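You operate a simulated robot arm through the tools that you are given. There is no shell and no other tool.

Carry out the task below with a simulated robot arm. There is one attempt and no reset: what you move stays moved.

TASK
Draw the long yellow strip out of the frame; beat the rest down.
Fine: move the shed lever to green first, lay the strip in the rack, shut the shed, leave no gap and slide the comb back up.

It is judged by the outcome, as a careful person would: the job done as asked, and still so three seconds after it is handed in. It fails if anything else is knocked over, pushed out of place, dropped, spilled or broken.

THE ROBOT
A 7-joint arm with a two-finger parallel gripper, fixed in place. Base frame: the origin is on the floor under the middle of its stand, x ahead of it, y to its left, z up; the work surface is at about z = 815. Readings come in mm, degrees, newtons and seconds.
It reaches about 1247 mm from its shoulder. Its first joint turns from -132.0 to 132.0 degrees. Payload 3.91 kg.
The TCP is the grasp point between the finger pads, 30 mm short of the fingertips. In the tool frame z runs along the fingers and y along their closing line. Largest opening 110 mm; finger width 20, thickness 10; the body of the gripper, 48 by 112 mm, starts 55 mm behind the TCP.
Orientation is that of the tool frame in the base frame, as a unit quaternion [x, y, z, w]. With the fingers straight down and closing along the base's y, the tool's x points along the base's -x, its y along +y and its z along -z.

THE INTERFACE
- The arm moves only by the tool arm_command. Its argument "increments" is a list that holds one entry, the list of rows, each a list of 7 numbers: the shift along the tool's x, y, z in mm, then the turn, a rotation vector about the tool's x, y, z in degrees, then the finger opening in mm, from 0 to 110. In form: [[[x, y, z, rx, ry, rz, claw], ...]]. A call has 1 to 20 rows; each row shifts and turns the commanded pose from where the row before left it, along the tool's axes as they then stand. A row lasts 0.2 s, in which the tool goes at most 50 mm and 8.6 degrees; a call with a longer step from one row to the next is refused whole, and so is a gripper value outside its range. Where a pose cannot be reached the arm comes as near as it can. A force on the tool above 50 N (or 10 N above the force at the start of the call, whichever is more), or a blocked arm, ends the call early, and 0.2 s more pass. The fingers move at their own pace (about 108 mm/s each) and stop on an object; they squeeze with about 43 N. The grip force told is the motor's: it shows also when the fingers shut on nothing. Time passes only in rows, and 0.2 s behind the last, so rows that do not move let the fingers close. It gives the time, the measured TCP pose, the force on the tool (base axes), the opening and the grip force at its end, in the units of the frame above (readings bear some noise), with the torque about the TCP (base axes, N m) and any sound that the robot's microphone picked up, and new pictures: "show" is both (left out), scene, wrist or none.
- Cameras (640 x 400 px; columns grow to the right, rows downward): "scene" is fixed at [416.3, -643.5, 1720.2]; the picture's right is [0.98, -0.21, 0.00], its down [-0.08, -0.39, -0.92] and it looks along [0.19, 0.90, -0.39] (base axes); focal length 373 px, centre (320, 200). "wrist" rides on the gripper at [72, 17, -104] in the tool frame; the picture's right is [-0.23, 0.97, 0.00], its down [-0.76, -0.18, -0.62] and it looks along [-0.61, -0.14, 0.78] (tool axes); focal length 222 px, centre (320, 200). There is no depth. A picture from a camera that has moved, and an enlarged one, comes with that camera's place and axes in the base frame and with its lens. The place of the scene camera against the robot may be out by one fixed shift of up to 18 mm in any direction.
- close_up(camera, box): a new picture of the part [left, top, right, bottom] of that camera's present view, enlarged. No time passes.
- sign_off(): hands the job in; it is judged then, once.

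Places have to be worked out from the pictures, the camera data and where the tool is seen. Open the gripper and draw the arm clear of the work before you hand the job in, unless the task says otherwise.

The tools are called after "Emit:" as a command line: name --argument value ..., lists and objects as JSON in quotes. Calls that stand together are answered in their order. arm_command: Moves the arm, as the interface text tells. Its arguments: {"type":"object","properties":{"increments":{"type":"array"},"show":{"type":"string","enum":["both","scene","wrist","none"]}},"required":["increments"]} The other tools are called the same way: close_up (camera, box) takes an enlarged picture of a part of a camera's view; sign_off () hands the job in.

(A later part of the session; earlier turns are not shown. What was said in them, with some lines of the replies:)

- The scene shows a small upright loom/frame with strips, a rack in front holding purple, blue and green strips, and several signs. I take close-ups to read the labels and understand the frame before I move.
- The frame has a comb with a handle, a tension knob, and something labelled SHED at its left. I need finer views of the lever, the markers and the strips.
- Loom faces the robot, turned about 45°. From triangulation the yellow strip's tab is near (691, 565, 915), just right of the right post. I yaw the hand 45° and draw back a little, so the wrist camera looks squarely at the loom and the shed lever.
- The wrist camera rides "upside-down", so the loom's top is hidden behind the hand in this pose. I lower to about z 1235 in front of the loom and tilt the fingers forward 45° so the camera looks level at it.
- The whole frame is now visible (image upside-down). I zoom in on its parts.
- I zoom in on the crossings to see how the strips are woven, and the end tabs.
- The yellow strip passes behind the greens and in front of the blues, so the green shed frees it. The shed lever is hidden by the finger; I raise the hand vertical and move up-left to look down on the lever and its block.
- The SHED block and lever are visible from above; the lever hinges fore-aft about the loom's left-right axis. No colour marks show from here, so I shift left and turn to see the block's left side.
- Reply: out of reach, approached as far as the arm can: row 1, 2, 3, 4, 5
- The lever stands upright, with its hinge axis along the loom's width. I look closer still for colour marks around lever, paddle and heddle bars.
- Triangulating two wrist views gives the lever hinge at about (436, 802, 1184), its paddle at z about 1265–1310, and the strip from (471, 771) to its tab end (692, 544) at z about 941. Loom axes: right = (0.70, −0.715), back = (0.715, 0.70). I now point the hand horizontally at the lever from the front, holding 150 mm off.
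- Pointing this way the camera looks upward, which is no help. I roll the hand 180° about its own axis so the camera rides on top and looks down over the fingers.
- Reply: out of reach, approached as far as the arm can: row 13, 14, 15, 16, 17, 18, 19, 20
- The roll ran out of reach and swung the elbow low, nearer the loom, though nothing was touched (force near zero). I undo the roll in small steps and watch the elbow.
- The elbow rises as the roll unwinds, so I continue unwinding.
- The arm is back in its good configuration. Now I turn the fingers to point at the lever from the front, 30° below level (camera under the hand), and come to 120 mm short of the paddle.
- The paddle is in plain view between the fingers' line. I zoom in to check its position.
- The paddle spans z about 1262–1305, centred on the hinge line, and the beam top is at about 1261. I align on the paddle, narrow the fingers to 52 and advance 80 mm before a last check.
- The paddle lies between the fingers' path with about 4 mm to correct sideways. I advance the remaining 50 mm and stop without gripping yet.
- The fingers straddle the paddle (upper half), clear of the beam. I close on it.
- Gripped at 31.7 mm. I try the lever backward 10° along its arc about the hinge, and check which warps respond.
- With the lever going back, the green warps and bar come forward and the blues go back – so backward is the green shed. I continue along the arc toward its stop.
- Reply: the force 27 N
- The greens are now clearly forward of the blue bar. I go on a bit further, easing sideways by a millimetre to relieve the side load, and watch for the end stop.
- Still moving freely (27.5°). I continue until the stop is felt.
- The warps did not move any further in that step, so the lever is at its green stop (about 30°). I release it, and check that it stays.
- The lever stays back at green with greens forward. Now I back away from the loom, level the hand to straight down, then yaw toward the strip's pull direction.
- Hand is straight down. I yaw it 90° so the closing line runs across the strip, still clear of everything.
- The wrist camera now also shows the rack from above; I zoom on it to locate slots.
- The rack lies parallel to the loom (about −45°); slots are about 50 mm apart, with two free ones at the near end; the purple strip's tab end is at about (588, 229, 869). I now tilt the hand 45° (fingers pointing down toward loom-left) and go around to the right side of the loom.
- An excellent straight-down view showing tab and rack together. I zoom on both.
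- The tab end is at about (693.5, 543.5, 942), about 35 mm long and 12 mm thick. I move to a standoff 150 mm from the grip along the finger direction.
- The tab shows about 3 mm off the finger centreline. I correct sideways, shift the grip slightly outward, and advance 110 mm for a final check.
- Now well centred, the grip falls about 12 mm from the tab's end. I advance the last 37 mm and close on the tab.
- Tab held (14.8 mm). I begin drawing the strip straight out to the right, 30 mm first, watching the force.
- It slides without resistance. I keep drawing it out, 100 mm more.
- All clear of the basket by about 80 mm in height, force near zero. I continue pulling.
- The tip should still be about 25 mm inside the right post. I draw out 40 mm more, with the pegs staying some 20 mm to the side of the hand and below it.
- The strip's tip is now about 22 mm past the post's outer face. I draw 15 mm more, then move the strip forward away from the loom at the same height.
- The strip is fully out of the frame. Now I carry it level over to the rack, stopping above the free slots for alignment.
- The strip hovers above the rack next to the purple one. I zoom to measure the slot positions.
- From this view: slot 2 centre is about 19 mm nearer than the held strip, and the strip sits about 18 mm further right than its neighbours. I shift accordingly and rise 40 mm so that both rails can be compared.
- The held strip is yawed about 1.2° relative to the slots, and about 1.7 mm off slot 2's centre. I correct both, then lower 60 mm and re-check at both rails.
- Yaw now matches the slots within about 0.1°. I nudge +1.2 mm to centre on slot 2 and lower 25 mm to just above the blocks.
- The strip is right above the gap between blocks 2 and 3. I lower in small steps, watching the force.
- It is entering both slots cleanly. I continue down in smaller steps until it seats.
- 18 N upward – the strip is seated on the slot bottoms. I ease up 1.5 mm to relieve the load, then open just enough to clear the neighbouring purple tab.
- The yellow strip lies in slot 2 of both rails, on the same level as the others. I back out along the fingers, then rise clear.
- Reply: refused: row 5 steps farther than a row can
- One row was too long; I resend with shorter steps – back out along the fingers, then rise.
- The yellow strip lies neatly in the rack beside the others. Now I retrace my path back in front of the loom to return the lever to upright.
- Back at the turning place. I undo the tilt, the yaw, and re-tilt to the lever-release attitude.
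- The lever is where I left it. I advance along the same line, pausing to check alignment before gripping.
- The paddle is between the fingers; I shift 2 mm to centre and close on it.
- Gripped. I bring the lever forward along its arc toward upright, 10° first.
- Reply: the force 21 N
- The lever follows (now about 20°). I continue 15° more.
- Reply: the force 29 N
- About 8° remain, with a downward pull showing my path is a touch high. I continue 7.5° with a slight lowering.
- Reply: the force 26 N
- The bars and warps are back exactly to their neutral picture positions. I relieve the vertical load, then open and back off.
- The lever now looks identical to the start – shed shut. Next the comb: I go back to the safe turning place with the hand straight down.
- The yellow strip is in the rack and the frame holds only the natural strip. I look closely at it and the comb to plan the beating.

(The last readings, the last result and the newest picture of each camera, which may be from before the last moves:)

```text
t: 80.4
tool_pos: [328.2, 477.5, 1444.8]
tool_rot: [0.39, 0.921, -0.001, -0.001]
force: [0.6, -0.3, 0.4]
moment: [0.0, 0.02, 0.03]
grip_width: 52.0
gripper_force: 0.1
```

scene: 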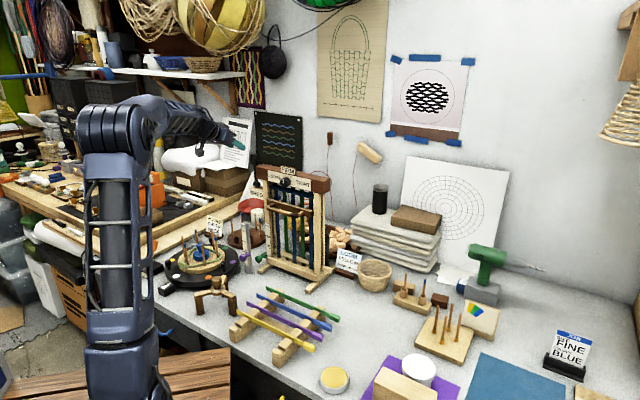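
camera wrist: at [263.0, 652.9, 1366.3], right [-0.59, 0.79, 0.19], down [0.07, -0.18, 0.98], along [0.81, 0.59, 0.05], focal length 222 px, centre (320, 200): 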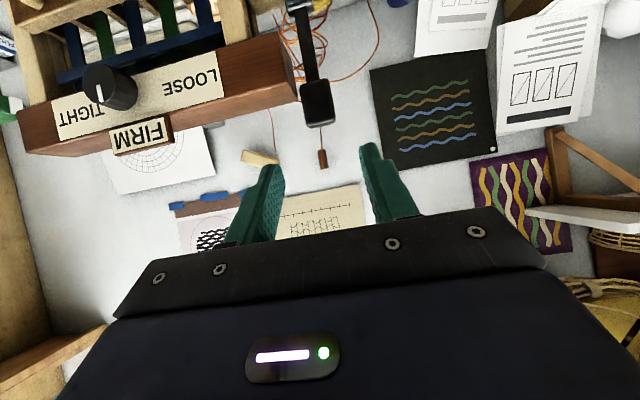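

The handle sits about 45 mm in front of the comb bar, so there is room for a finger behind it. I tilt the hand forward so the fingers close vertically around the handle.

Emit:
arm_command --increments '[[[0, 0, 0, -8.5, 0, 0, 52], [0, 0, 0, -8.5, 0, 0, 52], [0, 0, 0, -8.5, 0, 0, 52], [0, 0, 0, -8.5, 0, 0, 52], [0, 0, 0, -8.5, 0, 0, 52], [0, 0, 0, -8.5, 0, 0, 52], [0, 0, 0, -8.5, 0, 0, 52]]]' --show "both"

```text
t: 82.0
tool_pos: [329.5, 477.7, 1445.2]
tool_rot: [0.337, 0.8, 0.457, 0.194]
force: [0.6, 0.2, 0.0]
moment: [0.01, 0.03, 0.03]
grip_width: 51.8
gripper_force: 0.0
camera wrist: at [220.5, 472.9, 1509.9], right [0.51, 0.18, 0.84], down [0.08, -0.98, 0.16], along [0.85, -0.01, -0.52], focal length 222 px, centre (320, 200)
```

scene: 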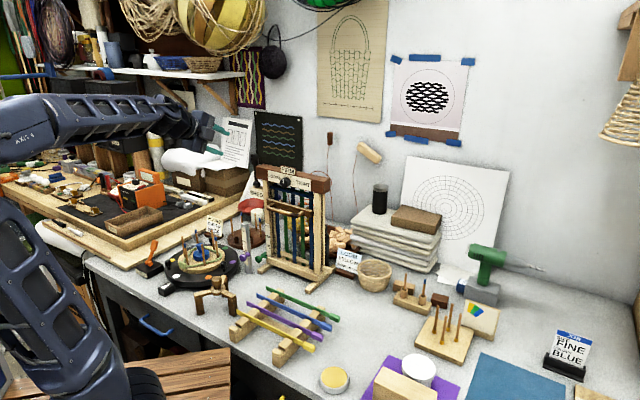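
wrist: 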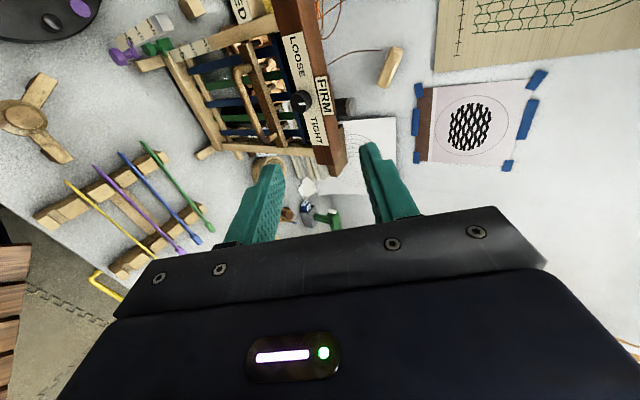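

Arm configuration is good. I move to a standoff in front of the handle.

Emit:
arm_command --increments '[[[-4.5, -22.9, 35, 0, 0, 0, 52], [-4.5, -22.9, 35, 0, 0, 0, 52], [-4.5, -22.9, 35, 0, 0, 0, 52], [-4.5, -22.9, 35, 0, 0, 0, 52], [-4.5, -22.9, 35, 0, 0, 0, 52], [-4.5, -22.9, 35, 0, 0, 0, 52], [-4.5, -22.9, 35, 0, 0, 0, 52]]]' --show "both"

Emit:
close_up --camera "wrist" --box '[180, 0, 420, 200]'

```text
t: 83.6
tool_pos: [442.7, 545.2, 1180.4]
tool_rot: [0.338, 0.8, 0.457, 0.192]
force: [-0.6, -0.2, -0.3]
moment: [0.06, -0.03, 0.0]
grip_width: 52.2
gripper_force: 0.1
camera wrist: at [334.0, 541.6, 1245.9], right [0.51, 0.18, 0.84], down [0.08, -0.98, 0.16], along [0.85, -0.02, -0.52], focal length 222 px, centre (320, 200)
```

scene: 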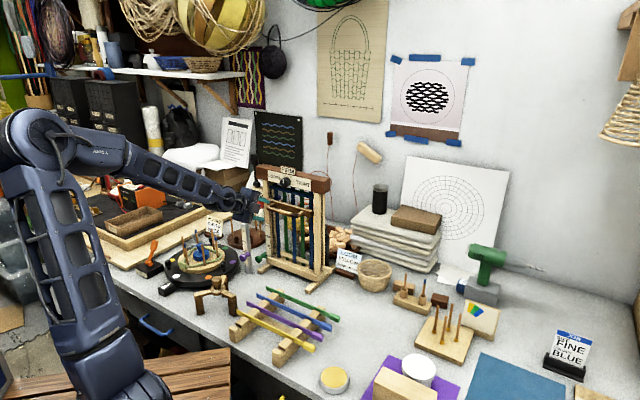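
wrist: 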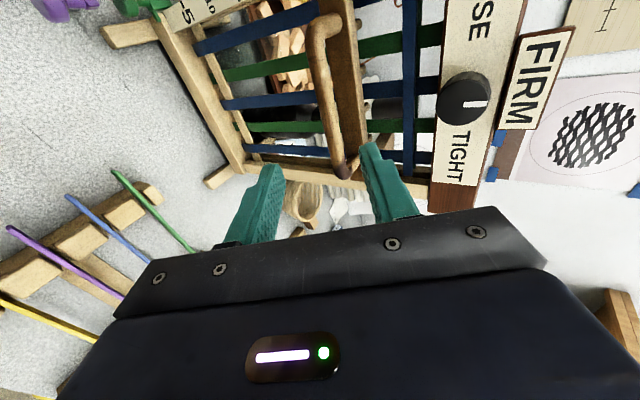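

```text
2.00 times, centred on (300, 100) of wrist
camera zoom: at [334.0, 541.6, 1245.9], right [0.51, 0.18, 0.84], down [0.08, -0.98, 0.16], along [0.85, -0.02, -0.52], focal length 444 px, centre (360, 400)
```

zoom: 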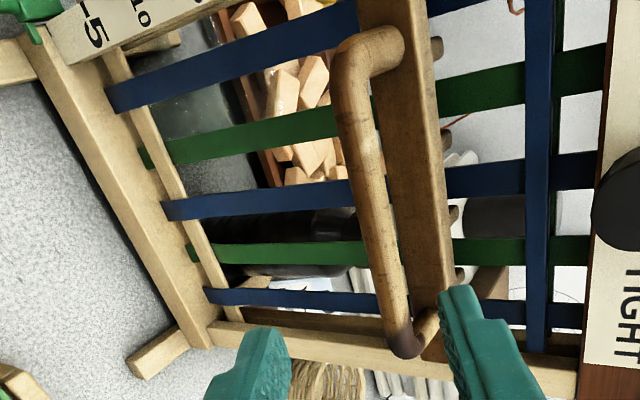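

The handle lies where I computed (≈(522, 623, 1121)), about 6 mm above the current finger axis. I correct and advance to straddle the bar.

Emit:
arm_command --increments '[[[0, 6, 20, 0, 0, 0, 52], [0, 0, 30, 0, 0, 0, 52], [0, 0, 30, 0, 0, 0, 52], [0, 0, 20, 0, 0, 0, 50], [0, 0, 15, 0, 0, 0, 50]]]' --show "none"

Emit:
close_up --camera "wrist" --box '[220, 80, 420, 240]'

Emit:
close_up --camera "scene" --box '[250, 180, 330, 240]'

```text
t: 84.8
tool_pos: [516.6, 616.8, 1129.7]
tool_rot: [0.337, 0.8, 0.457, 0.192]
force: [0.2, -0.3, -0.9]
moment: [-0.01, 0.0, 0.01]
grip_width: 50.2
gripper_force: 0.2
```

```text
2.50 times, centred on (320, 160) of wrist
camera zoom: at [408.0, 612.0, 1195.8], right [0.51, 0.18, 0.84], down [0.08, -0.98, 0.16], along [0.85, -0.01, -0.52], focal length 555 px, centre (320, 300)
```

zoom: 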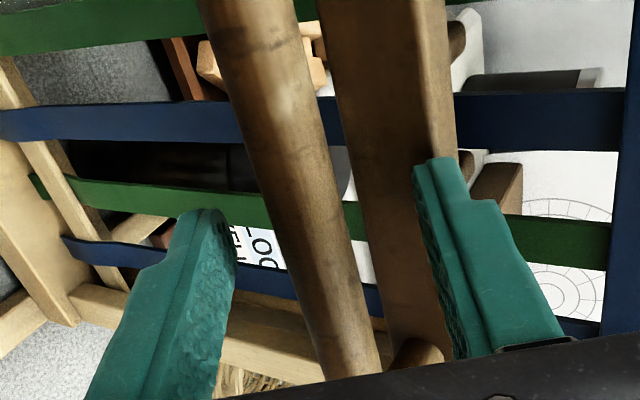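

```text
6.67 times, centred on (290, 210) of scene
camera zoom: at [416.3, -643.5, 1720.2], right [0.98, -0.21, 0.0], down [-0.08, -0.39, -0.92], along [0.19, 0.9, -0.39], focal length 2486 px, centre (520, 133)
```

zoom: 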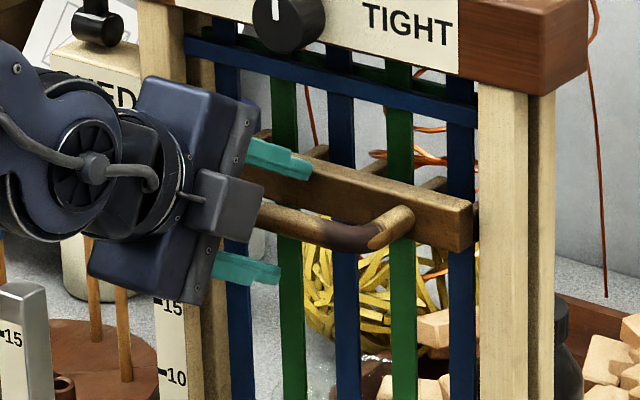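

The bar is between the fingers. I close on it.

Emit:
arm_command --increments '[[[0, 0, 0, 0, 0, 0, 35], [0, 0, 0, 0, 0, 0, 15], [0, 0, 0, 0, 0, 0, 8], [0, 0, 0, 0, 0, 0, 8]]]' --show "none"

Emit:
close_up --camera "wrist" --box '[220, 80, 420, 240]'

Emit:
close_up --camera "scene" --box '[250, 180, 330, 240]'

```text
t: 85.8
tool_pos: [516.5, 616.0, 1130.1]
tool_rot: [0.336, 0.801, 0.457, 0.192]
force: [2.7, 2.6, -1.0]
moment: [0.01, -0.03, 0.15]
grip_width: 15.5
gripper_force: 44.7
```

```text
2.50 times, centred on (320, 160) of wrist
camera zoom: at [408.0, 612.2, 1195.6], right [0.51, 0.18, 0.84], down [0.08, -0.98, 0.16], along [0.85, -0.02, -0.52], focal length 555 px, centre (320, 300)
```

zoom: 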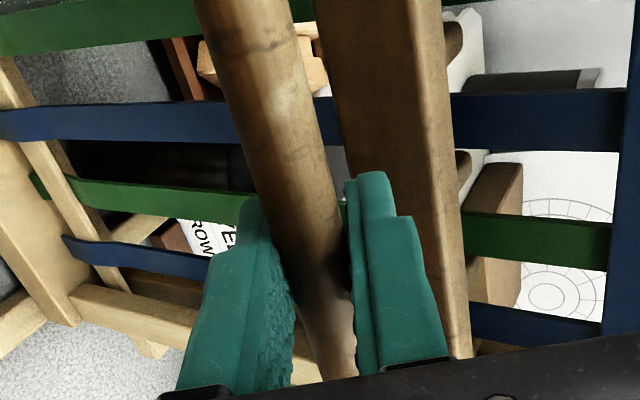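

```text
6.67 times, centred on (290, 210) of scene
camera zoom: at [416.3, -643.5, 1720.2], right [0.98, -0.21, 0.0], down [-0.08, -0.39, -0.92], along [0.19, 0.9, -0.39], focal length 2486 px, centre (520, 133)
```

zoom: 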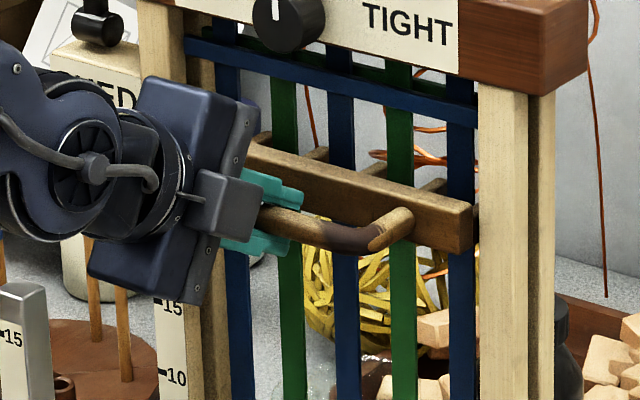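

Comb gripped at TCP z ≈ 1130. I start sliding it straight down, 20 mm first, watching the force.

Emit:
arm_command --increments '[[[0, -8.6, 5.1, 0, 0, 0, 8], [0, -8.6, 5.1, 0, 0, 0, 8]]]' --show "none"

Emit:
close_up --camera "scene" --box '[240, 160, 350, 290]'

```text
t: 86.4
tool_pos: [516.2, 615.3, 1108.4]
tool_rot: [0.337, 0.8, 0.457, 0.193]
force: [13.6, 17.5, -1.0]
moment: [-0.29, -0.42, -0.78]
grip_width: 15.6
gripper_force: 44.6
```

```text
3.08 times, centred on (295, 225) of scene
camera zoom: at [416.3, -643.5, 1720.2], right [0.98, -0.21, 0.0], down [-0.08, -0.39, -0.92], along [0.19, 0.9, -0.39], focal length 1147 px, centre (397, 123)
```

zoom: 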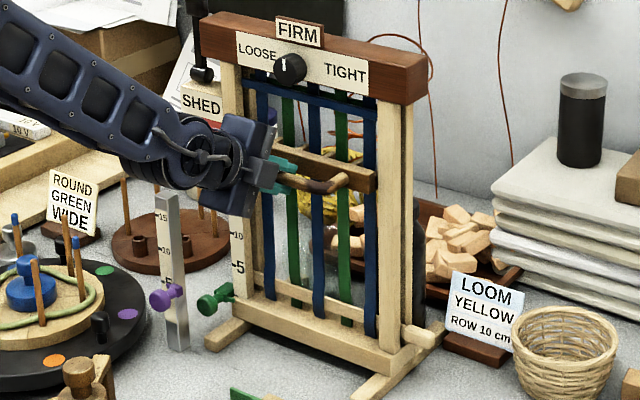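

The comb slides freely, but there is a 22 N fore-aft pull, so I shift 1.5 mm toward the loom and continue down 40 mm.

Emit:
arm_command --increments '[[[0, 0.8, 1.3, 0, 0, 0, 8], [0, -8.6, 5.1, 0, 0, 0, 8], [0, -8.6, 5.1, 0, 0, 0, 8], [0, -8.6, 5.1, 0, 0, 0, 8], [0, -8.6, 5.1, 0, 0, 0, 8]]]' --show "none"

Emit:
close_up --camera "scene" --box '[240, 160, 350, 290]'

```text
t: 87.6
tool_pos: [516.9, 616.8, 1068.7]
tool_rot: [0.337, 0.801, 0.456, 0.193]
force: [-20.6, -21.7, -2.6]
moment: [-0.37, -0.21, -0.4]
grip_width: 15.5
gripper_force: 45.1
```

```text
3.08 times, centred on (295, 225) of scene
camera zoom: at [416.3, -643.5, 1720.2], right [0.98, -0.21, 0.0], down [-0.08, -0.39, -0.92], along [0.19, 0.9, -0.39], focal length 1147 px, centre (397, 123)
```

zoom: 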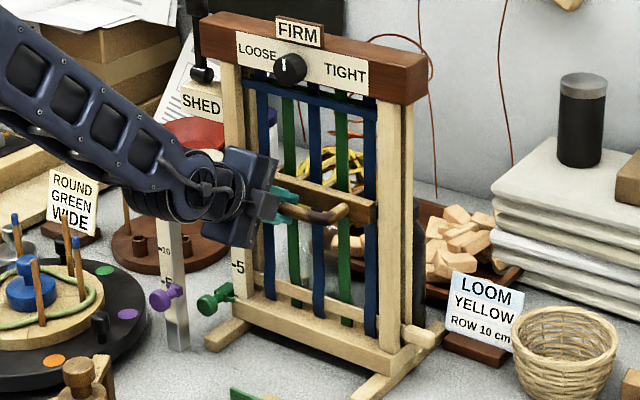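

Now it pushes 30 N inward, so I take back 0.8 mm and continue down.

Emit:
arm_command --increments '[[[0, -0.4, -0.7, 0, 0, 0, 8], [0, -8.6, 5.1, 0, 0, 0, 8], [0, -8.6, 5.1, 0, 0, 0, 8], [0, -8.6, 5.1, 0, 0, 0, 8], [0, -8.6, 5.1, 0, 0, 0, 8]]]' --show "none"

Emit:
close_up --camera "scene" --box '[240, 160, 350, 290]'

```text
t: 88.8
tool_pos: [516.6, 616.7, 1028.9]
tool_rot: [0.337, 0.8, 0.457, 0.193]
force: [-8.1, -4.8, -0.9]
moment: [-0.2, -0.15, -0.22]
grip_width: 15.8
gripper_force: 45.0
```

```text
3.08 times, centred on (295, 225) of scene
camera zoom: at [416.3, -643.5, 1720.2], right [0.98, -0.21, 0.0], down [-0.08, -0.39, -0.92], along [0.19, 0.9, -0.39], focal length 1147 px, centre (397, 123)
```

zoom: 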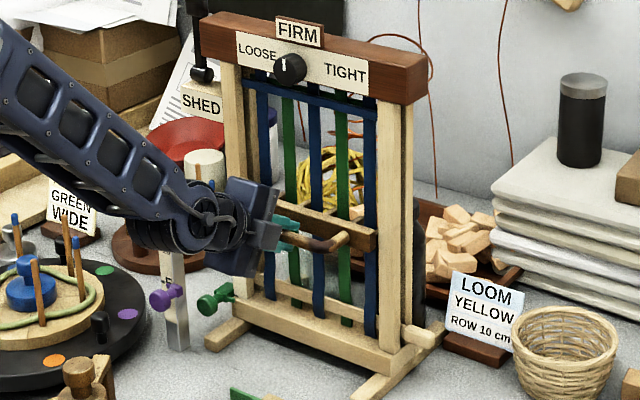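

Loads are small now. I continue down 70 mm.

Emit:
arm_command --increments '[[[0, -8.7, 4.9, 0, 0, 0, 8], [0, -8.6, 5.1, 0, 0, 0, 8], [0, -8.6, 5.1, 0, 0, 0, 8], [0, -8.6, 5.1, 0, 0, 0, 8], [0, -8.6, 5.1, 0, 0, 0, 8], [0, -8.6, 5.1, 0, 0, 0, 8], [0, -8.6, 5.1, 0, 0, 0, 8]]]' --show "none"

Emit:
close_up --camera "scene" --box '[240, 180, 350, 300]'

Emit:
close_up --camera "wrist" --box '[180, 60, 420, 240]'

```text
t: 90.4
tool_pos: [516.6, 615.4, 958.5]
tool_rot: [0.337, 0.801, 0.456, 0.192]
force: [9.2, 13.4, -1.2]
moment: [-0.38, -0.35, -0.65]
grip_width: 15.8
gripper_force: 45.6
```

```text
3.33 times, centred on (295, 240) of scene
camera zoom: at [416.3, -643.5, 1720.2], right [0.98, -0.21, 0.0], down [-0.08, -0.39, -0.92], along [0.19, 0.9, -0.39], focal length 1243 px, centre (403, 67)
```

zoom: 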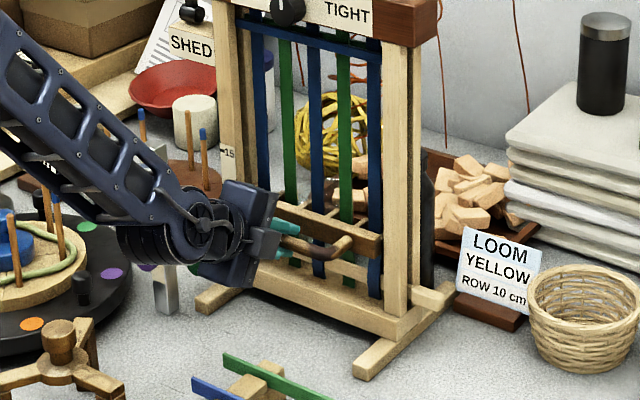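

```text
2.22 times, centred on (300, 150) of wrist
camera zoom: at [408.1, 612.2, 1025.0], right [0.51, 0.18, 0.84], down [0.08, -0.98, 0.16], along [0.85, -0.01, -0.52], focal length 494 px, centre (364, 311)
```

zoom: 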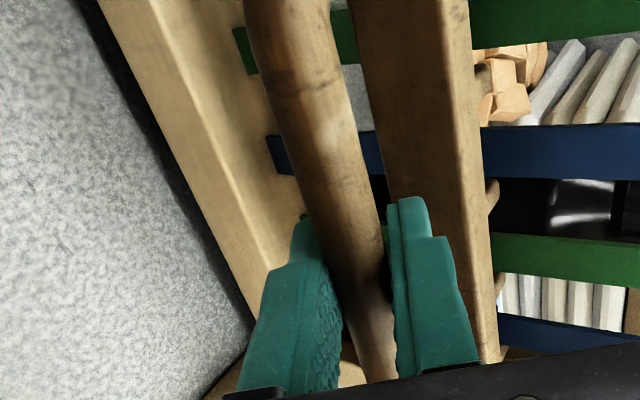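

The comb is just above the natural strip. Before the last stretch I check the lower finger's clearance to the base bar.

Emit:
close_up --camera "wrist" --box '[200, 20, 360, 200]'

Emit:
close_up --camera "scene" --box '[270, 230, 340, 290]'

```text
2.22 times, centred on (280, 110) of wrist
camera zoom: at [408.1, 612.2, 1025.0], right [0.51, 0.18, 0.84], down [0.08, -0.98, 0.16], along [0.85, -0.01, -0.52], focal length 494 px, centre (409, 400)
```

zoom: 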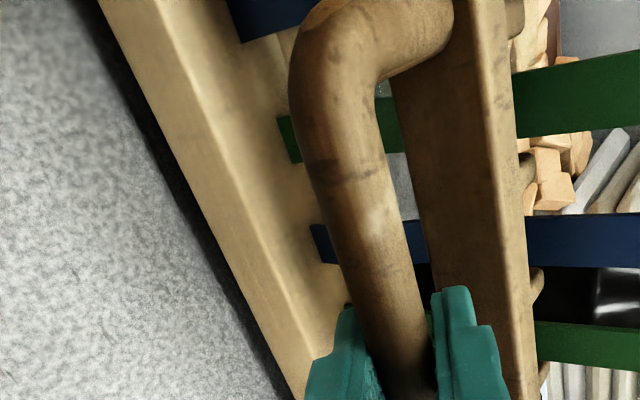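

```text
6.67 times, centred on (305, 260) of scene
camera zoom: at [416.3, -643.5, 1720.2], right [0.98, -0.21, 0.0], down [-0.08, -0.39, -0.92], along [0.19, 0.9, -0.39], focal length 2486 px, centre (420, -200)
```

zoom: 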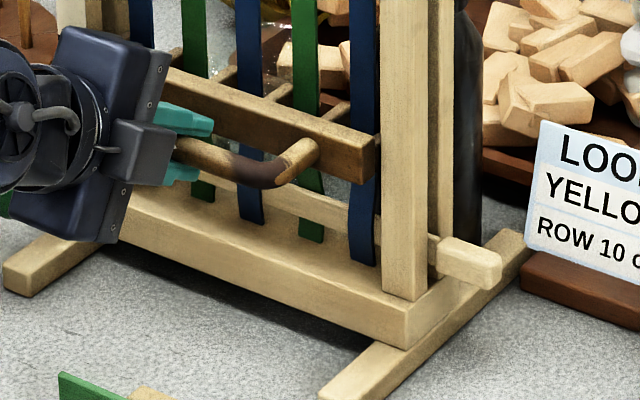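

Lower finger stays about 17 mm in front of the base bar, so it is clear. I go down 25 mm more with a slight inward correction.

Emit:
arm_command --increments '[[[0, 0.2, 0.4, 0, 0, 0, 8], [0, -8.6, 5.1, 0, 0, 0, 8], [0, -6.9, 4.1, 0, 0, 0, 8], [0, -6.0, 3.6, 0, 0, 0, 8]]]' --show "none"

Emit:
close_up --camera "scene" --box '[270, 230, 340, 290]'

```text
t: 91.4
tool_pos: [517.6, 617.1, 932.6]
tool_rot: [0.337, 0.801, 0.456, 0.194]
force: [-7.7, -1.5, -1.3]
moment: [-0.17, -0.05, -0.06]
grip_width: 15.7
gripper_force: 44.9
```

```text
6.67 times, centred on (305, 260) of scene
camera zoom: at [416.3, -643.5, 1720.2], right [0.98, -0.21, 0.0], down [-0.08, -0.39, -0.92], along [0.19, 0.9, -0.39], focal length 2486 px, centre (420, -200)
```

zoom: 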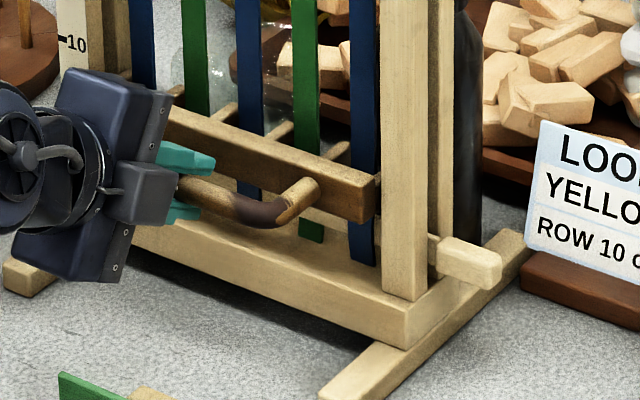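

Force stays near zero. I proceed in small steps to contact with the natural strip.

Emit:
arm_command --increments '[[[0, -4.3, 2.5, 0, 0, 0, 8], [0, -4.3, 2.5, 0, 0, 0, 8], [0, -4.3, 2.5, 0, 0, 0, 8]]]' --show "none"

Emit:
close_up --camera "scene" --box '[270, 230, 340, 290]'

```text
t: 92.2
tool_pos: [515.4, 616.6, 919.4]
tool_rot: [0.337, 0.8, 0.456, 0.193]
force: [-10.9, -13.0, -2.1]
moment: [-0.07, 0.01, 0.18]
grip_width: 15.5
gripper_force: 45.0
```

```text
6.67 times, centred on (305, 260) of scene
camera zoom: at [416.3, -643.5, 1720.2], right [0.98, -0.21, 0.0], down [-0.08, -0.39, -0.92], along [0.19, 0.9, -0.39], focal length 2486 px, centre (420, -200)
```

zoom: 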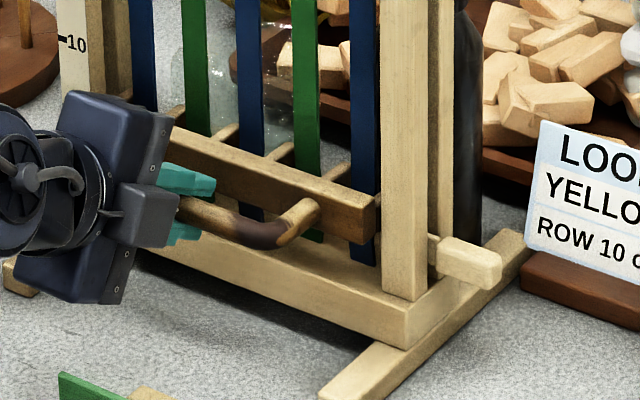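

Emit:
arm_command --increments '[[[0, -3.6, 1.8, 0, 0, 0, 8], [0, -3.4, 2.0, 0, 0, 0, 8], [0, -3.4, 2.0, 0, 0, 0, 8]]]' --show "none"

Emit:
close_up --camera "scene" --box '[270, 230, 340, 290]'

```text
t: 93.0
tool_pos: [518.2, 615.7, 906.0]
tool_rot: [0.338, 0.801, 0.456, 0.192]
force: [-16.3, -14.1, 1.0]
moment: [-0.15, -0.09, -0.12]
grip_width: 15.9
gripper_force: 45.0
```

```text
6.67 times, centred on (305, 260) of scene
camera zoom: at [416.3, -643.5, 1720.2], right [0.98, -0.21, 0.0], down [-0.08, -0.39, -0.92], along [0.19, 0.9, -0.39], focal length 2486 px, centre (420, -200)
```

zoom: 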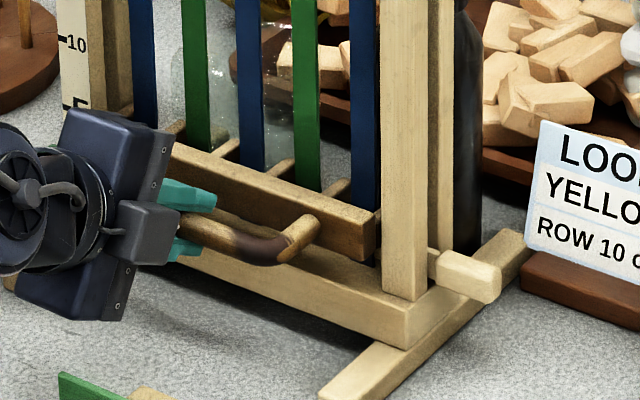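

The natural strip is now moving down with the comb. I keep pressing in small steps until it bottoms out.

Emit:
arm_command --increments '[[[0, -3.0, 1.2, 0, 0, 0, 8], [0, -2.6, 1.5, 0, 0, 0, 8]]]' --show "none"

Emit:
close_up --camera "scene" --box '[270, 230, 340, 290]'

```text
t: 93.6
tool_pos: [515.6, 616.2, 901.9]
tool_rot: [0.337, 0.8, 0.457, 0.192]
force: [-11.2, -6.1, 1.0]
moment: [-0.32, -0.31, -0.61]
grip_width: 15.2
gripper_force: 45.1
```

```text
6.67 times, centred on (305, 260) of scene
camera zoom: at [416.3, -643.5, 1720.2], right [0.98, -0.21, 0.0], down [-0.08, -0.39, -0.92], along [0.19, 0.9, -0.39], focal length 2486 px, centre (420, -200)
```

zoom: 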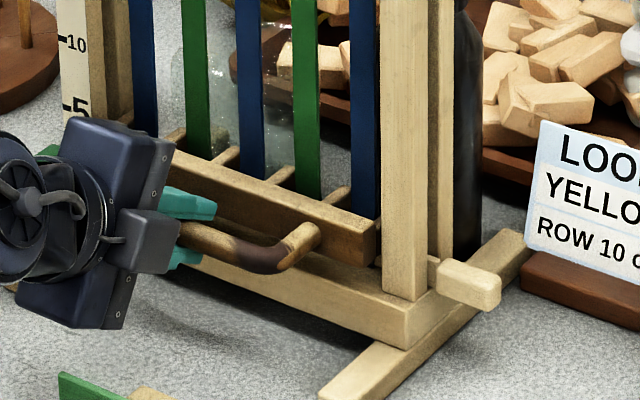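

Emit:
arm_command --increments '[[[0, -1.8, 0.9, 0, 0, 0, 8], [0, -1.7, 1.0, 0, 0, 0, 8], [0, -1.7, 1.0, 0, 0, 0, 8]]]' --show "none"

Emit:
close_up --camera "scene" --box '[270, 230, 340, 290]'

```text
t: 94.5
tool_pos: [516.7, 616.3, 900.1]
tool_rot: [0.337, 0.797, 0.462, 0.193]
force: [-13.6, -17.3, 17.2]
moment: [-0.17, -0.15, 0.11]
grip_width: 15.7
gripper_force: 44.4
stopped in row 3: the force on the tool passed its limit at 52 N (the readings are from after the stop); the commanded pose is now the measured one
```

```text
6.67 times, centred on (305, 260) of scene
camera zoom: at [416.3, -643.5, 1720.2], right [0.98, -0.21, 0.0], down [-0.08, -0.39, -0.92], along [0.19, 0.9, -0.39], focal length 2486 px, centre (420, -200)
```

zoom: 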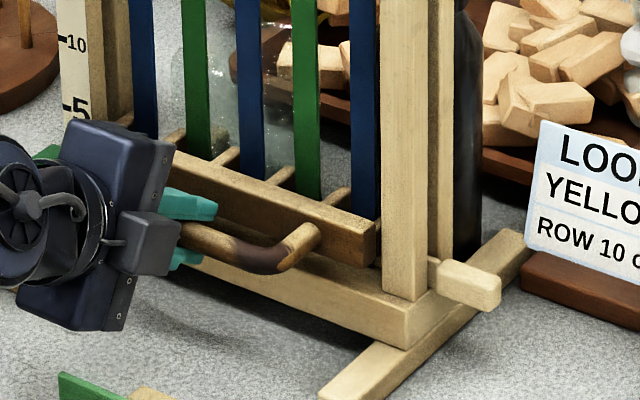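

It bottomed out at about 52 N (TCP z ≈ 900). I raise the comb 40 mm to inspect whether the strip sits fully down.

Emit:
arm_command --increments '[[[0, 4.3, -2.5, 0, 0, 0, 8], [0, 8.66, -4.98, 0, 0, 0, 8], [0, 8.66, -4.98, 0, 0, 0, 8], [0, 13, -7.5, 0, 0, 0, 8]]]' --show "none"

Emit:
close_up --camera "scene" --box '[270, 230, 340, 290]'

Emit:
close_up --camera "wrist" --box '[180, 0, 340, 180]'

```text
t: 95.5
tool_pos: [517.9, 617.1, 940.4]
tool_rot: [0.338, 0.798, 0.461, 0.193]
force: [-15.0, -20.1, 0.2]
moment: [-0.05, 0.0, 0.37]
grip_width: 15.5
gripper_force: 44.9
```

```text
6.67 times, centred on (305, 260) of scene
camera zoom: at [416.3, -643.5, 1720.2], right [0.98, -0.21, 0.0], down [-0.08, -0.39, -0.92], along [0.19, 0.9, -0.39], focal length 2486 px, centre (420, -200)
```

zoom: 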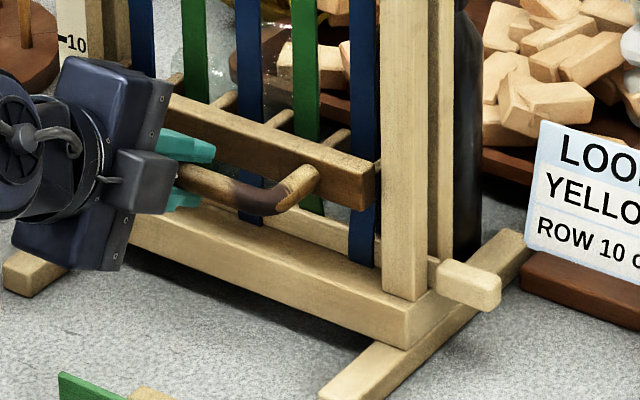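

```text
2.22 times, centred on (260, 90) of wrist
camera zoom: at [408.4, 612.4, 1005.9], right [0.51, 0.18, 0.84], down [0.08, -0.98, 0.16], along [0.86, -0.01, -0.52], focal length 494 px, centre (453, 444)
```

zoom: 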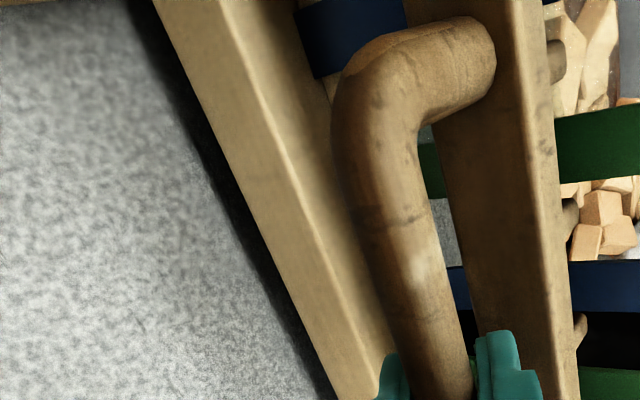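

The strip stayed down. I lift the comb further, checking the load.

Emit:
arm_command --increments '[[[0, -0.3, -0.5, 0, 0, 0, 8], [0, 10.4, -5.97, 0, 0, 0, 8], [0, 10.4, -5.97, 0, 0, 0, 8], [0, 10.4, -5.97, 0, 0, 0, 8], [0, 10.4, -5.97, 0, 0, 0, 8], [0, 10.4, -5.97, 0, 0, 0, 8]]]' --show "none"

Emit:
close_up --camera "scene" --box '[255, 235, 335, 295]'

```text
t: 96.9
tool_pos: [516.9, 616.2, 1001.4]
tool_rot: [0.337, 0.798, 0.461, 0.192]
force: [-13.5, -19.9, -1.7]
moment: [-0.08, 0.02, 0.31]
grip_width: 15.3
gripper_force: 45.1
```

```text
6.67 times, centred on (295, 265) of scene
camera zoom: at [416.3, -643.5, 1720.2], right [0.98, -0.21, 0.0], down [-0.08, -0.39, -0.92], along [0.19, 0.9, -0.39], focal length 2486 px, centre (487, -233)
```

zoom: 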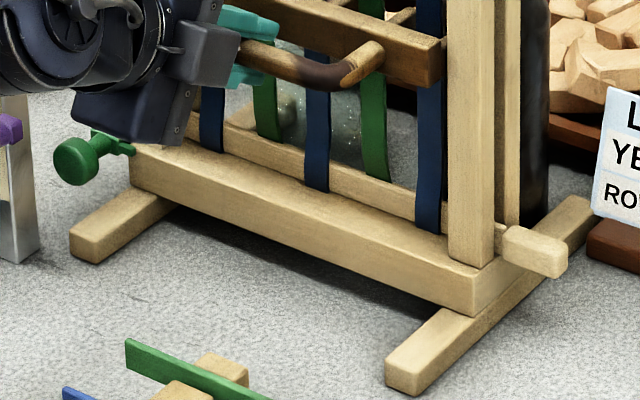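

No gap is visible under the strip. I continue raising the comb toward its original height.

Emit:
arm_command --increments '[[[0, -0.3, -0.6, 0, 0, 0, 8], [0, 10.4, -5.97, 0, 0, 0, 8], [0, 10.4, -5.97, 0, 0, 0, 8], [0, 10.4, -5.97, 0, 0, 0, 8], [0, 10.4, -5.97, 0, 0, 0, 8], [0, 10.4, -5.97, 0, 0, 0, 8], [0, 10.4, -5.97, 0, 0, 0, 8]]]' --show "none"

Emit:
close_up --camera "scene" --box '[240, 170, 350, 300]'

```text
t: 98.5
tool_pos: [517.1, 617.5, 1072.8]
tool_rot: [0.338, 0.798, 0.461, 0.193]
force: [5.8, 6.1, -2.0]
moment: [0.22, 0.11, 0.97]
grip_width: 15.7
gripper_force: 44.9
```

```text
3.08 times, centred on (295, 235) of scene
camera zoom: at [416.3, -643.5, 1720.2], right [0.98, -0.21, 0.0], down [-0.08, -0.39, -0.92], along [0.19, 0.9, -0.39], focal length 1147 px, centre (397, 92)
```

zoom: 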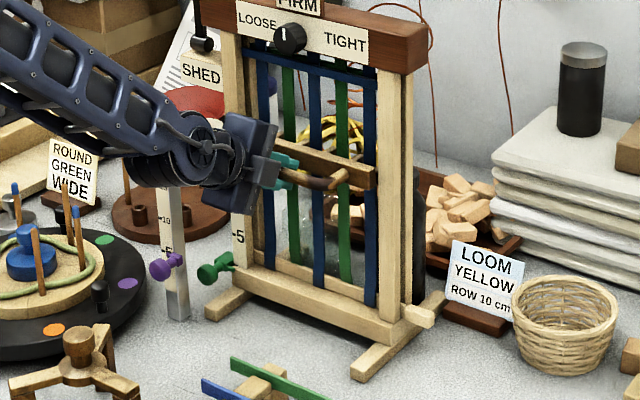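

Emit:
arm_command --increments '[[[0, 9.9, -5.67, 0, 0, 0, 8], [0, 9.9, -5.67, 0, 0, 0, 8], [0, 9.9, -5.67, 0, 0, 0, 8], [0, 9.9, -5.67, 0, 0, 0, 8], [0, 9.9, -5.67, 0, 0, 0, 8]]]' --show "none"

Emit:
close_up --camera "scene" --box '[250, 180, 330, 240]'

Emit:
close_up --camera "scene" --box '[255, 235, 335, 295]'

```text
t: 99.7
tool_pos: [517.1, 617.5, 1128.4]
tool_rot: [0.337, 0.799, 0.46, 0.193]
force: [4.8, 17.2, -2.5]
moment: [0.22, 0.14, 0.94]
grip_width: 15.3
gripper_force: 44.8
```

```text
6.67 times, centred on (290, 210) of scene
camera zoom: at [416.3, -643.5, 1720.2], right [0.98, -0.21, 0.0], down [-0.08, -0.39, -0.92], along [0.19, 0.9, -0.39], focal length 2486 px, centre (520, 133)
```

zoom: 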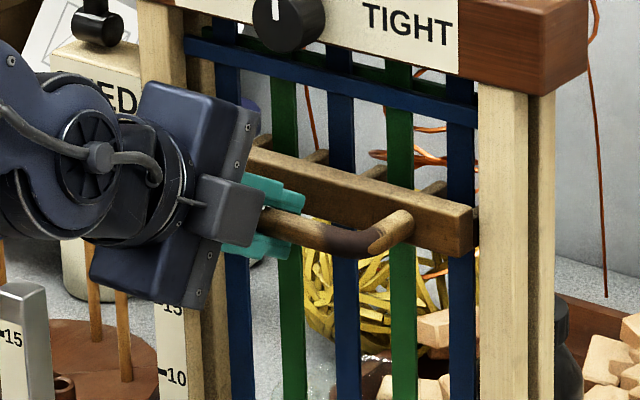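

```text
6.67 times, centred on (295, 265) of scene
camera zoom: at [416.3, -643.5, 1720.2], right [0.98, -0.21, 0.0], down [-0.08, -0.39, -0.92], along [0.19, 0.9, -0.39], focal length 2486 px, centre (487, -233)
```

zoom: 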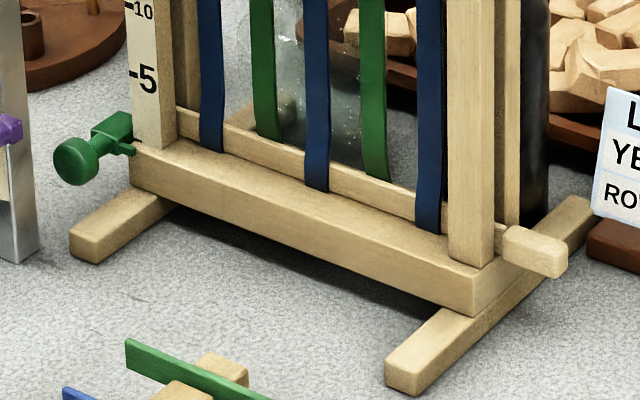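

The comb is 2–3 mm lower than at the start; I raise it by 3 mm, then release and check that it holds.

Emit:
arm_command --increments '[[[0, 2.8, -1.2, 0, 0, 0, 8], [0, 0, 0, 0, 0, 0, 8], [0, 0, 0, 0, 0, 0, 20], [0, 0, 0, 0, 0, 0, 36], [0, 0, 0, 0, 0, 0, 48], [0, 0, 0, 0, 0, 0, 48]]]' --show "none"

Emit:
close_up --camera "scene" --box '[250, 180, 330, 240]'

Emit:
close_up --camera "wrist" --box '[220, 80, 420, 240]'

```text
t: 101.1
tool_pos: [518.6, 616.8, 1131.0]
tool_rot: [0.338, 0.798, 0.46, 0.193]
force: [0.3, -0.1, -0.5]
moment: [-0.01, 0.0, -0.01]
grip_width: 47.9
gripper_force: 0.1
```

```text
6.67 times, centred on (290, 210) of scene
camera zoom: at [416.3, -643.5, 1720.2], right [0.98, -0.21, 0.0], down [-0.08, -0.39, -0.92], along [0.19, 0.9, -0.39], focal length 2486 px, centre (520, 133)
```

zoom: 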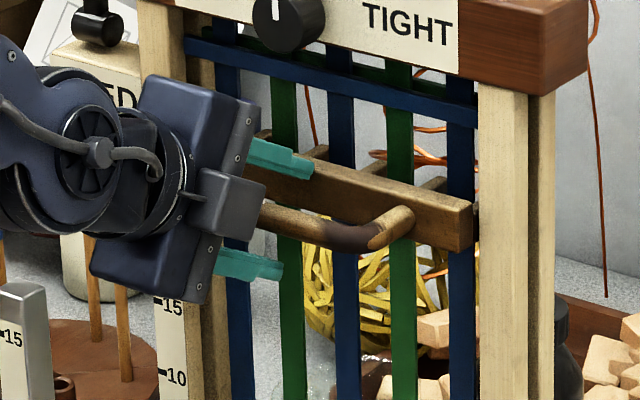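

```text
2.50 times, centred on (320, 160) of wrist
camera zoom: at [409.0, 612.2, 1196.3], right [0.51, 0.18, 0.84], down [0.08, -0.98, 0.16], along [0.86, -0.01, -0.52], focal length 555 px, centre (320, 300)
```

zoom: 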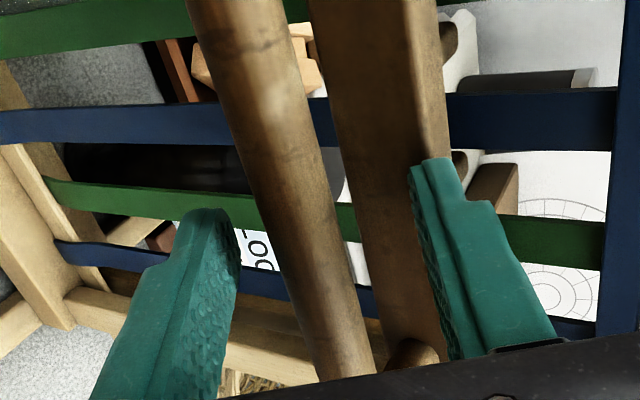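

The comb holds at its original height. I back straight out 130 mm.

Emit:
arm_command --increments '[[[0, 0, -20, 0, 0, 0, 50], [0, 0, -35, 0, 0, 0, 50], [0, 0, -40, 0, 0, 0, 50], [0, 0, -40, 0, 0, 0, 50]]]' --show "both"

Emit:
close_up --camera "scene" --box '[235, 150, 355, 300]'

Emit:
close_up --camera "wrist" --box '[130, 0, 330, 180]'

Emit:
close_up --camera "scene" --box '[270, 245, 320, 285]'

```text
t: 102.1
tool_pos: [434.8, 537.2, 1201.2]
tool_rot: [0.337, 0.798, 0.461, 0.194]
force: [0.3, 0.3, -0.6]
moment: [-0.04, 0.01, 0.05]
grip_width: 50.0
gripper_force: 0.1
camera wrist: at [324.0, 533.0, 1266.2], right [0.51, 0.18, 0.84], down [0.08, -0.98, 0.16], along [0.86, -0.01, -0.52], focal length 222 px, centre (320, 200)
```

scene: 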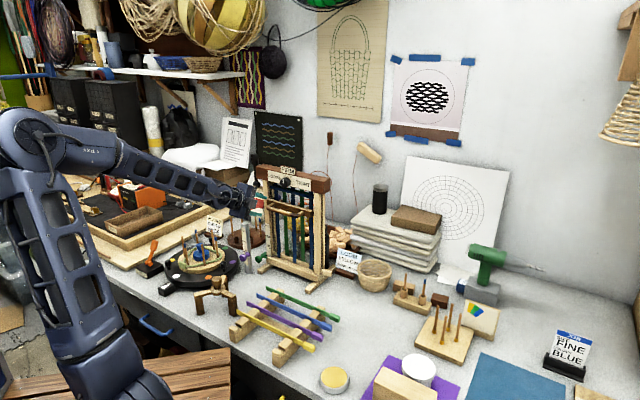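
wrist: 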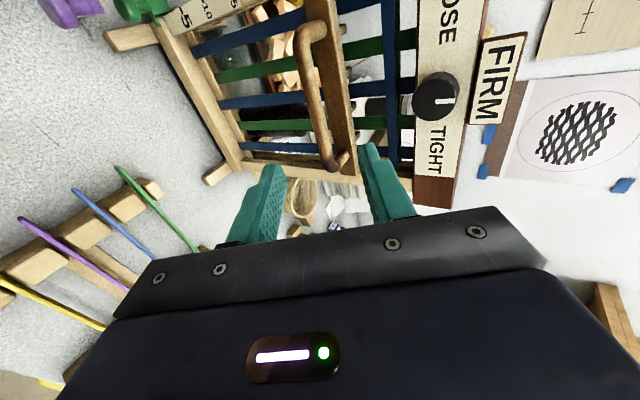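

```text
2.67 times, centred on (295, 225) of scene
camera zoom: at [416.3, -643.5, 1720.2], right [0.98, -0.21, 0.0], down [-0.08, -0.39, -0.92], along [0.19, 0.9, -0.39], focal length 994 px, centre (387, 133)
```

zoom: 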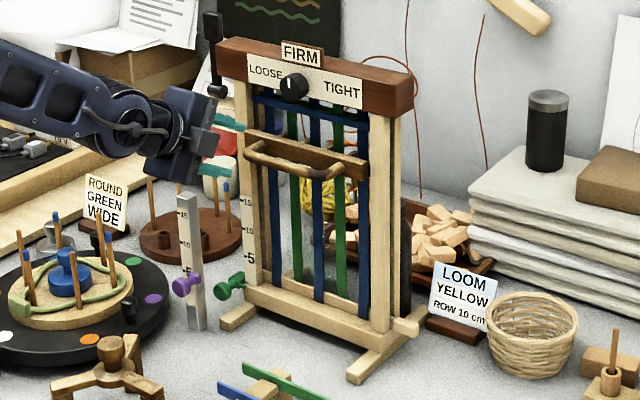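

```text
2.22 times, centred on (230, 90) of wrist
camera zoom: at [324.0, 533.0, 1266.2], right [0.51, 0.18, 0.84], down [0.08, -0.98, 0.16], along [0.86, -0.01, -0.52], focal length 494 px, centre (520, 444)
```

zoom: 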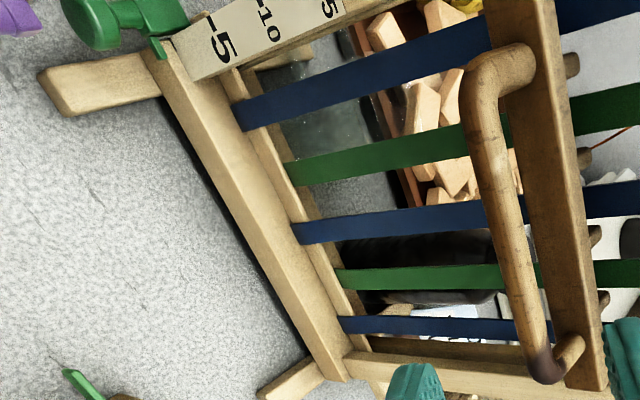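

```text
10.00 times, centred on (295, 265) of scene
camera zoom: at [416.3, -643.5, 1720.2], right [0.98, -0.21, 0.0], down [-0.08, -0.39, -0.92], along [0.19, 0.9, -0.39], focal length 3729 px, centre (570, -450)
```

zoom: 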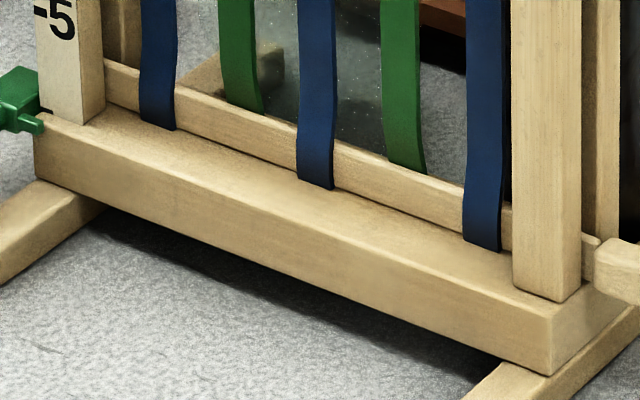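

The natural strip sits flat on the base with no gap, the comb is up and the lever upright. I now withdraw the arm to a clear position, hand raised.

Emit:
arm_command --increments '[[[0, 10, -40, 0, 0, 0, 80], [0, 20, -35, 0, 0, 0, 80], [0, 20, -35, 0, 0, 0, 80], [0, 25, -30, 0, 0, 0, 110], [0, 30, -25, 0, 0, 0, 110], [0, 30, -25, 0, 0, 0, 110], [0, 0, 0, 8.5, 0, 0, 110], [0, 0, 0, 8.5, 0, 0, 110], [0, 0, 0, 8.5, 0, 0, 110], [0, 0, 0, 8.5, 0, 0, 110], [0, 0, 0, 8.5, 0, 0, 110], [0, 0, 0, 8.5, 0, 0, 110], [0, 0, 0, 8.5, 0, 0, 110]]]' --show "both"

Emit:
close_up --camera "scene" --box '[230, 155, 350, 300]'

Emit:
close_up --camera "scene" --box '[220, 270, 350, 370]'

```text
t: 104.9
tool_pos: [364.4, 466.1, 1412.2]
tool_rot: [0.388, 0.922, 0.003, 0.0]
force: [-0.2, 0.1, 0.4]
moment: [0.0, -0.04, 0.0]
grip_width: 109.9
gripper_force: 0.0
camera wrist: at [325.9, 529.8, 1514.2], right [0.86, 0.52, 0.0], down [0.4, -0.67, 0.62], along [0.32, -0.53, -0.78], focal length 222 px, centre (320, 200)
```

scene: 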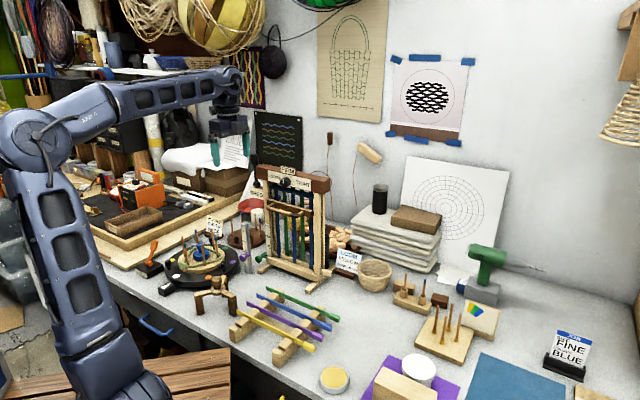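
wrist: 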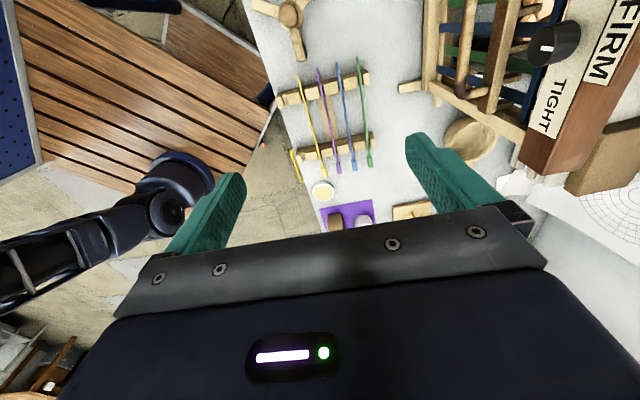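

```text
2.76 times, centred on (290, 228) of scene
camera zoom: at [416.3, -643.5, 1720.2], right [0.98, -0.21, 0.0], down [-0.08, -0.39, -0.92], along [0.19, 0.9, -0.39], focal length 1029 px, centre (403, 124)
```

zoom: 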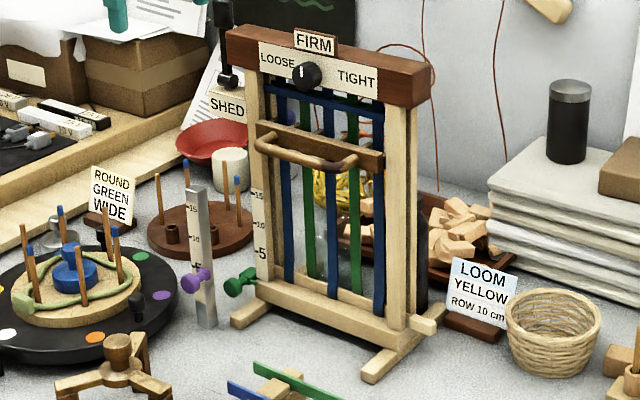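

```text
4.00 times, centred on (285, 320) of scene
camera zoom: at [416.3, -643.5, 1720.2], right [0.98, -0.21, 0.0], down [-0.08, -0.39, -0.92], along [0.19, 0.9, -0.39], focal length 1492 px, centre (460, -280)
```

zoom: 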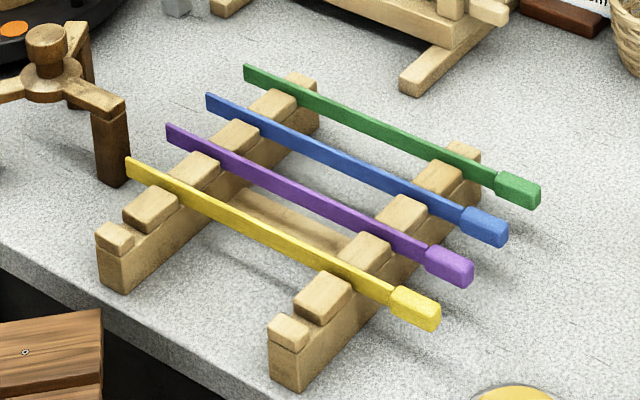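

The loom, comb and rack match the starting picture except for the intended changes. One last look at the lever and warps before handing in.

Emit:
close_up --camera "scene" --box '[245, 150, 275, 200]'

Emit:
close_up --camera "scene" --box '[262, 178, 302, 208]'

Emit:
close_up --camera "scene" --box '[340, 230, 520, 400]'

```text
8.00 times, centred on (260, 175) of scene
camera zoom: at [416.3, -643.5, 1720.2], right [0.98, -0.21, 0.0], down [-0.08, -0.39, -0.92], along [0.19, 0.9, -0.39], focal length 2983 px, centre (800, 400)
```

zoom: 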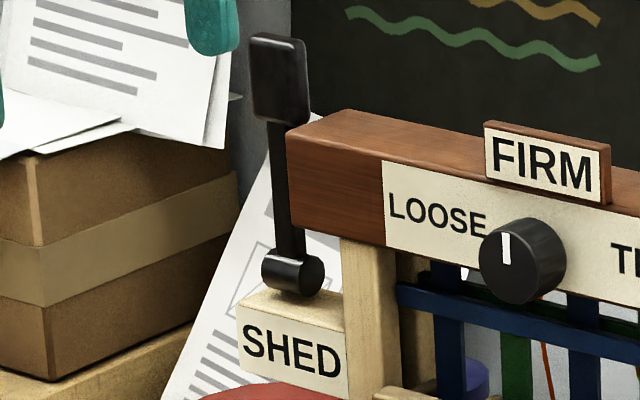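

```text
13.33 times, centred on (282, 193) of scene
camera zoom: at [416.3, -643.5, 1720.2], right [0.98, -0.21, 0.0], down [-0.08, -0.39, -0.92], along [0.19, 0.9, -0.39], focal length 4972 px, centre (827, 293)
```

zoom: 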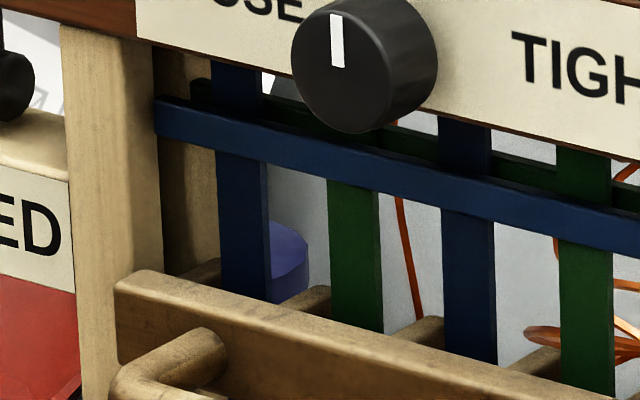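

```text
2.35 times, centred on (430, 315) of scene
camera zoom: at [416.3, -643.5, 1720.2], right [0.98, -0.21, 0.0], down [-0.08, -0.39, -0.92], along [0.19, 0.9, -0.39], focal length 878 px, centre (61, -71)
```

zoom: 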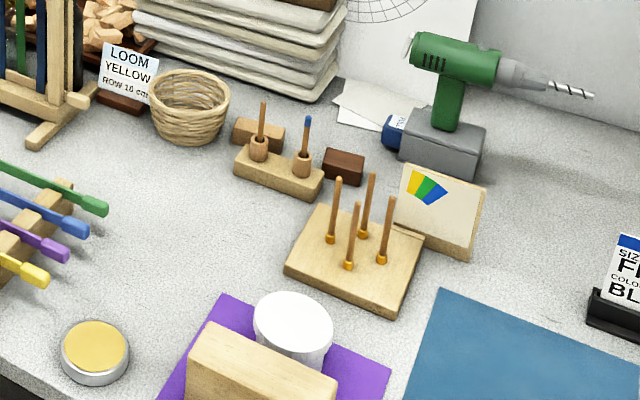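

The lever is upright and the warps are back in their neutral positions. The comb is up, the yellow strip is in the rack, and the natural strip sits on the base with no gap. Nothing else has moved, the gripper is open and the arm is clear, so I hand the job in.

Emit:
sign_off

```text
The job is handed in.
```

The job is done and handed in: the long yellow strip is out of the frame and lying in the rack, and the one strip left is beaten down.

- **Shed lever to green:** the lever has no colour marks. I moved it back until the green warps came forward, and left it there while drawing the strip.
- **Yellow strip:** it slid out without resistance and now sits in the free slot next to the purple strip, level with the others.
- **Shed shut:** the lever is upright again and the warps are back where they started.
- **No gap:** the comb pressed the remaining natural-coloured strip down until it bottomed out at about 52 N. In the pictures it sits flat on the base along its whole length.
- **Comb:** it is back up at its starting height and stayed there when released.

In the final pictures nothing else had been knocked over or moved. The gripper is open and the arm is clear of the work.
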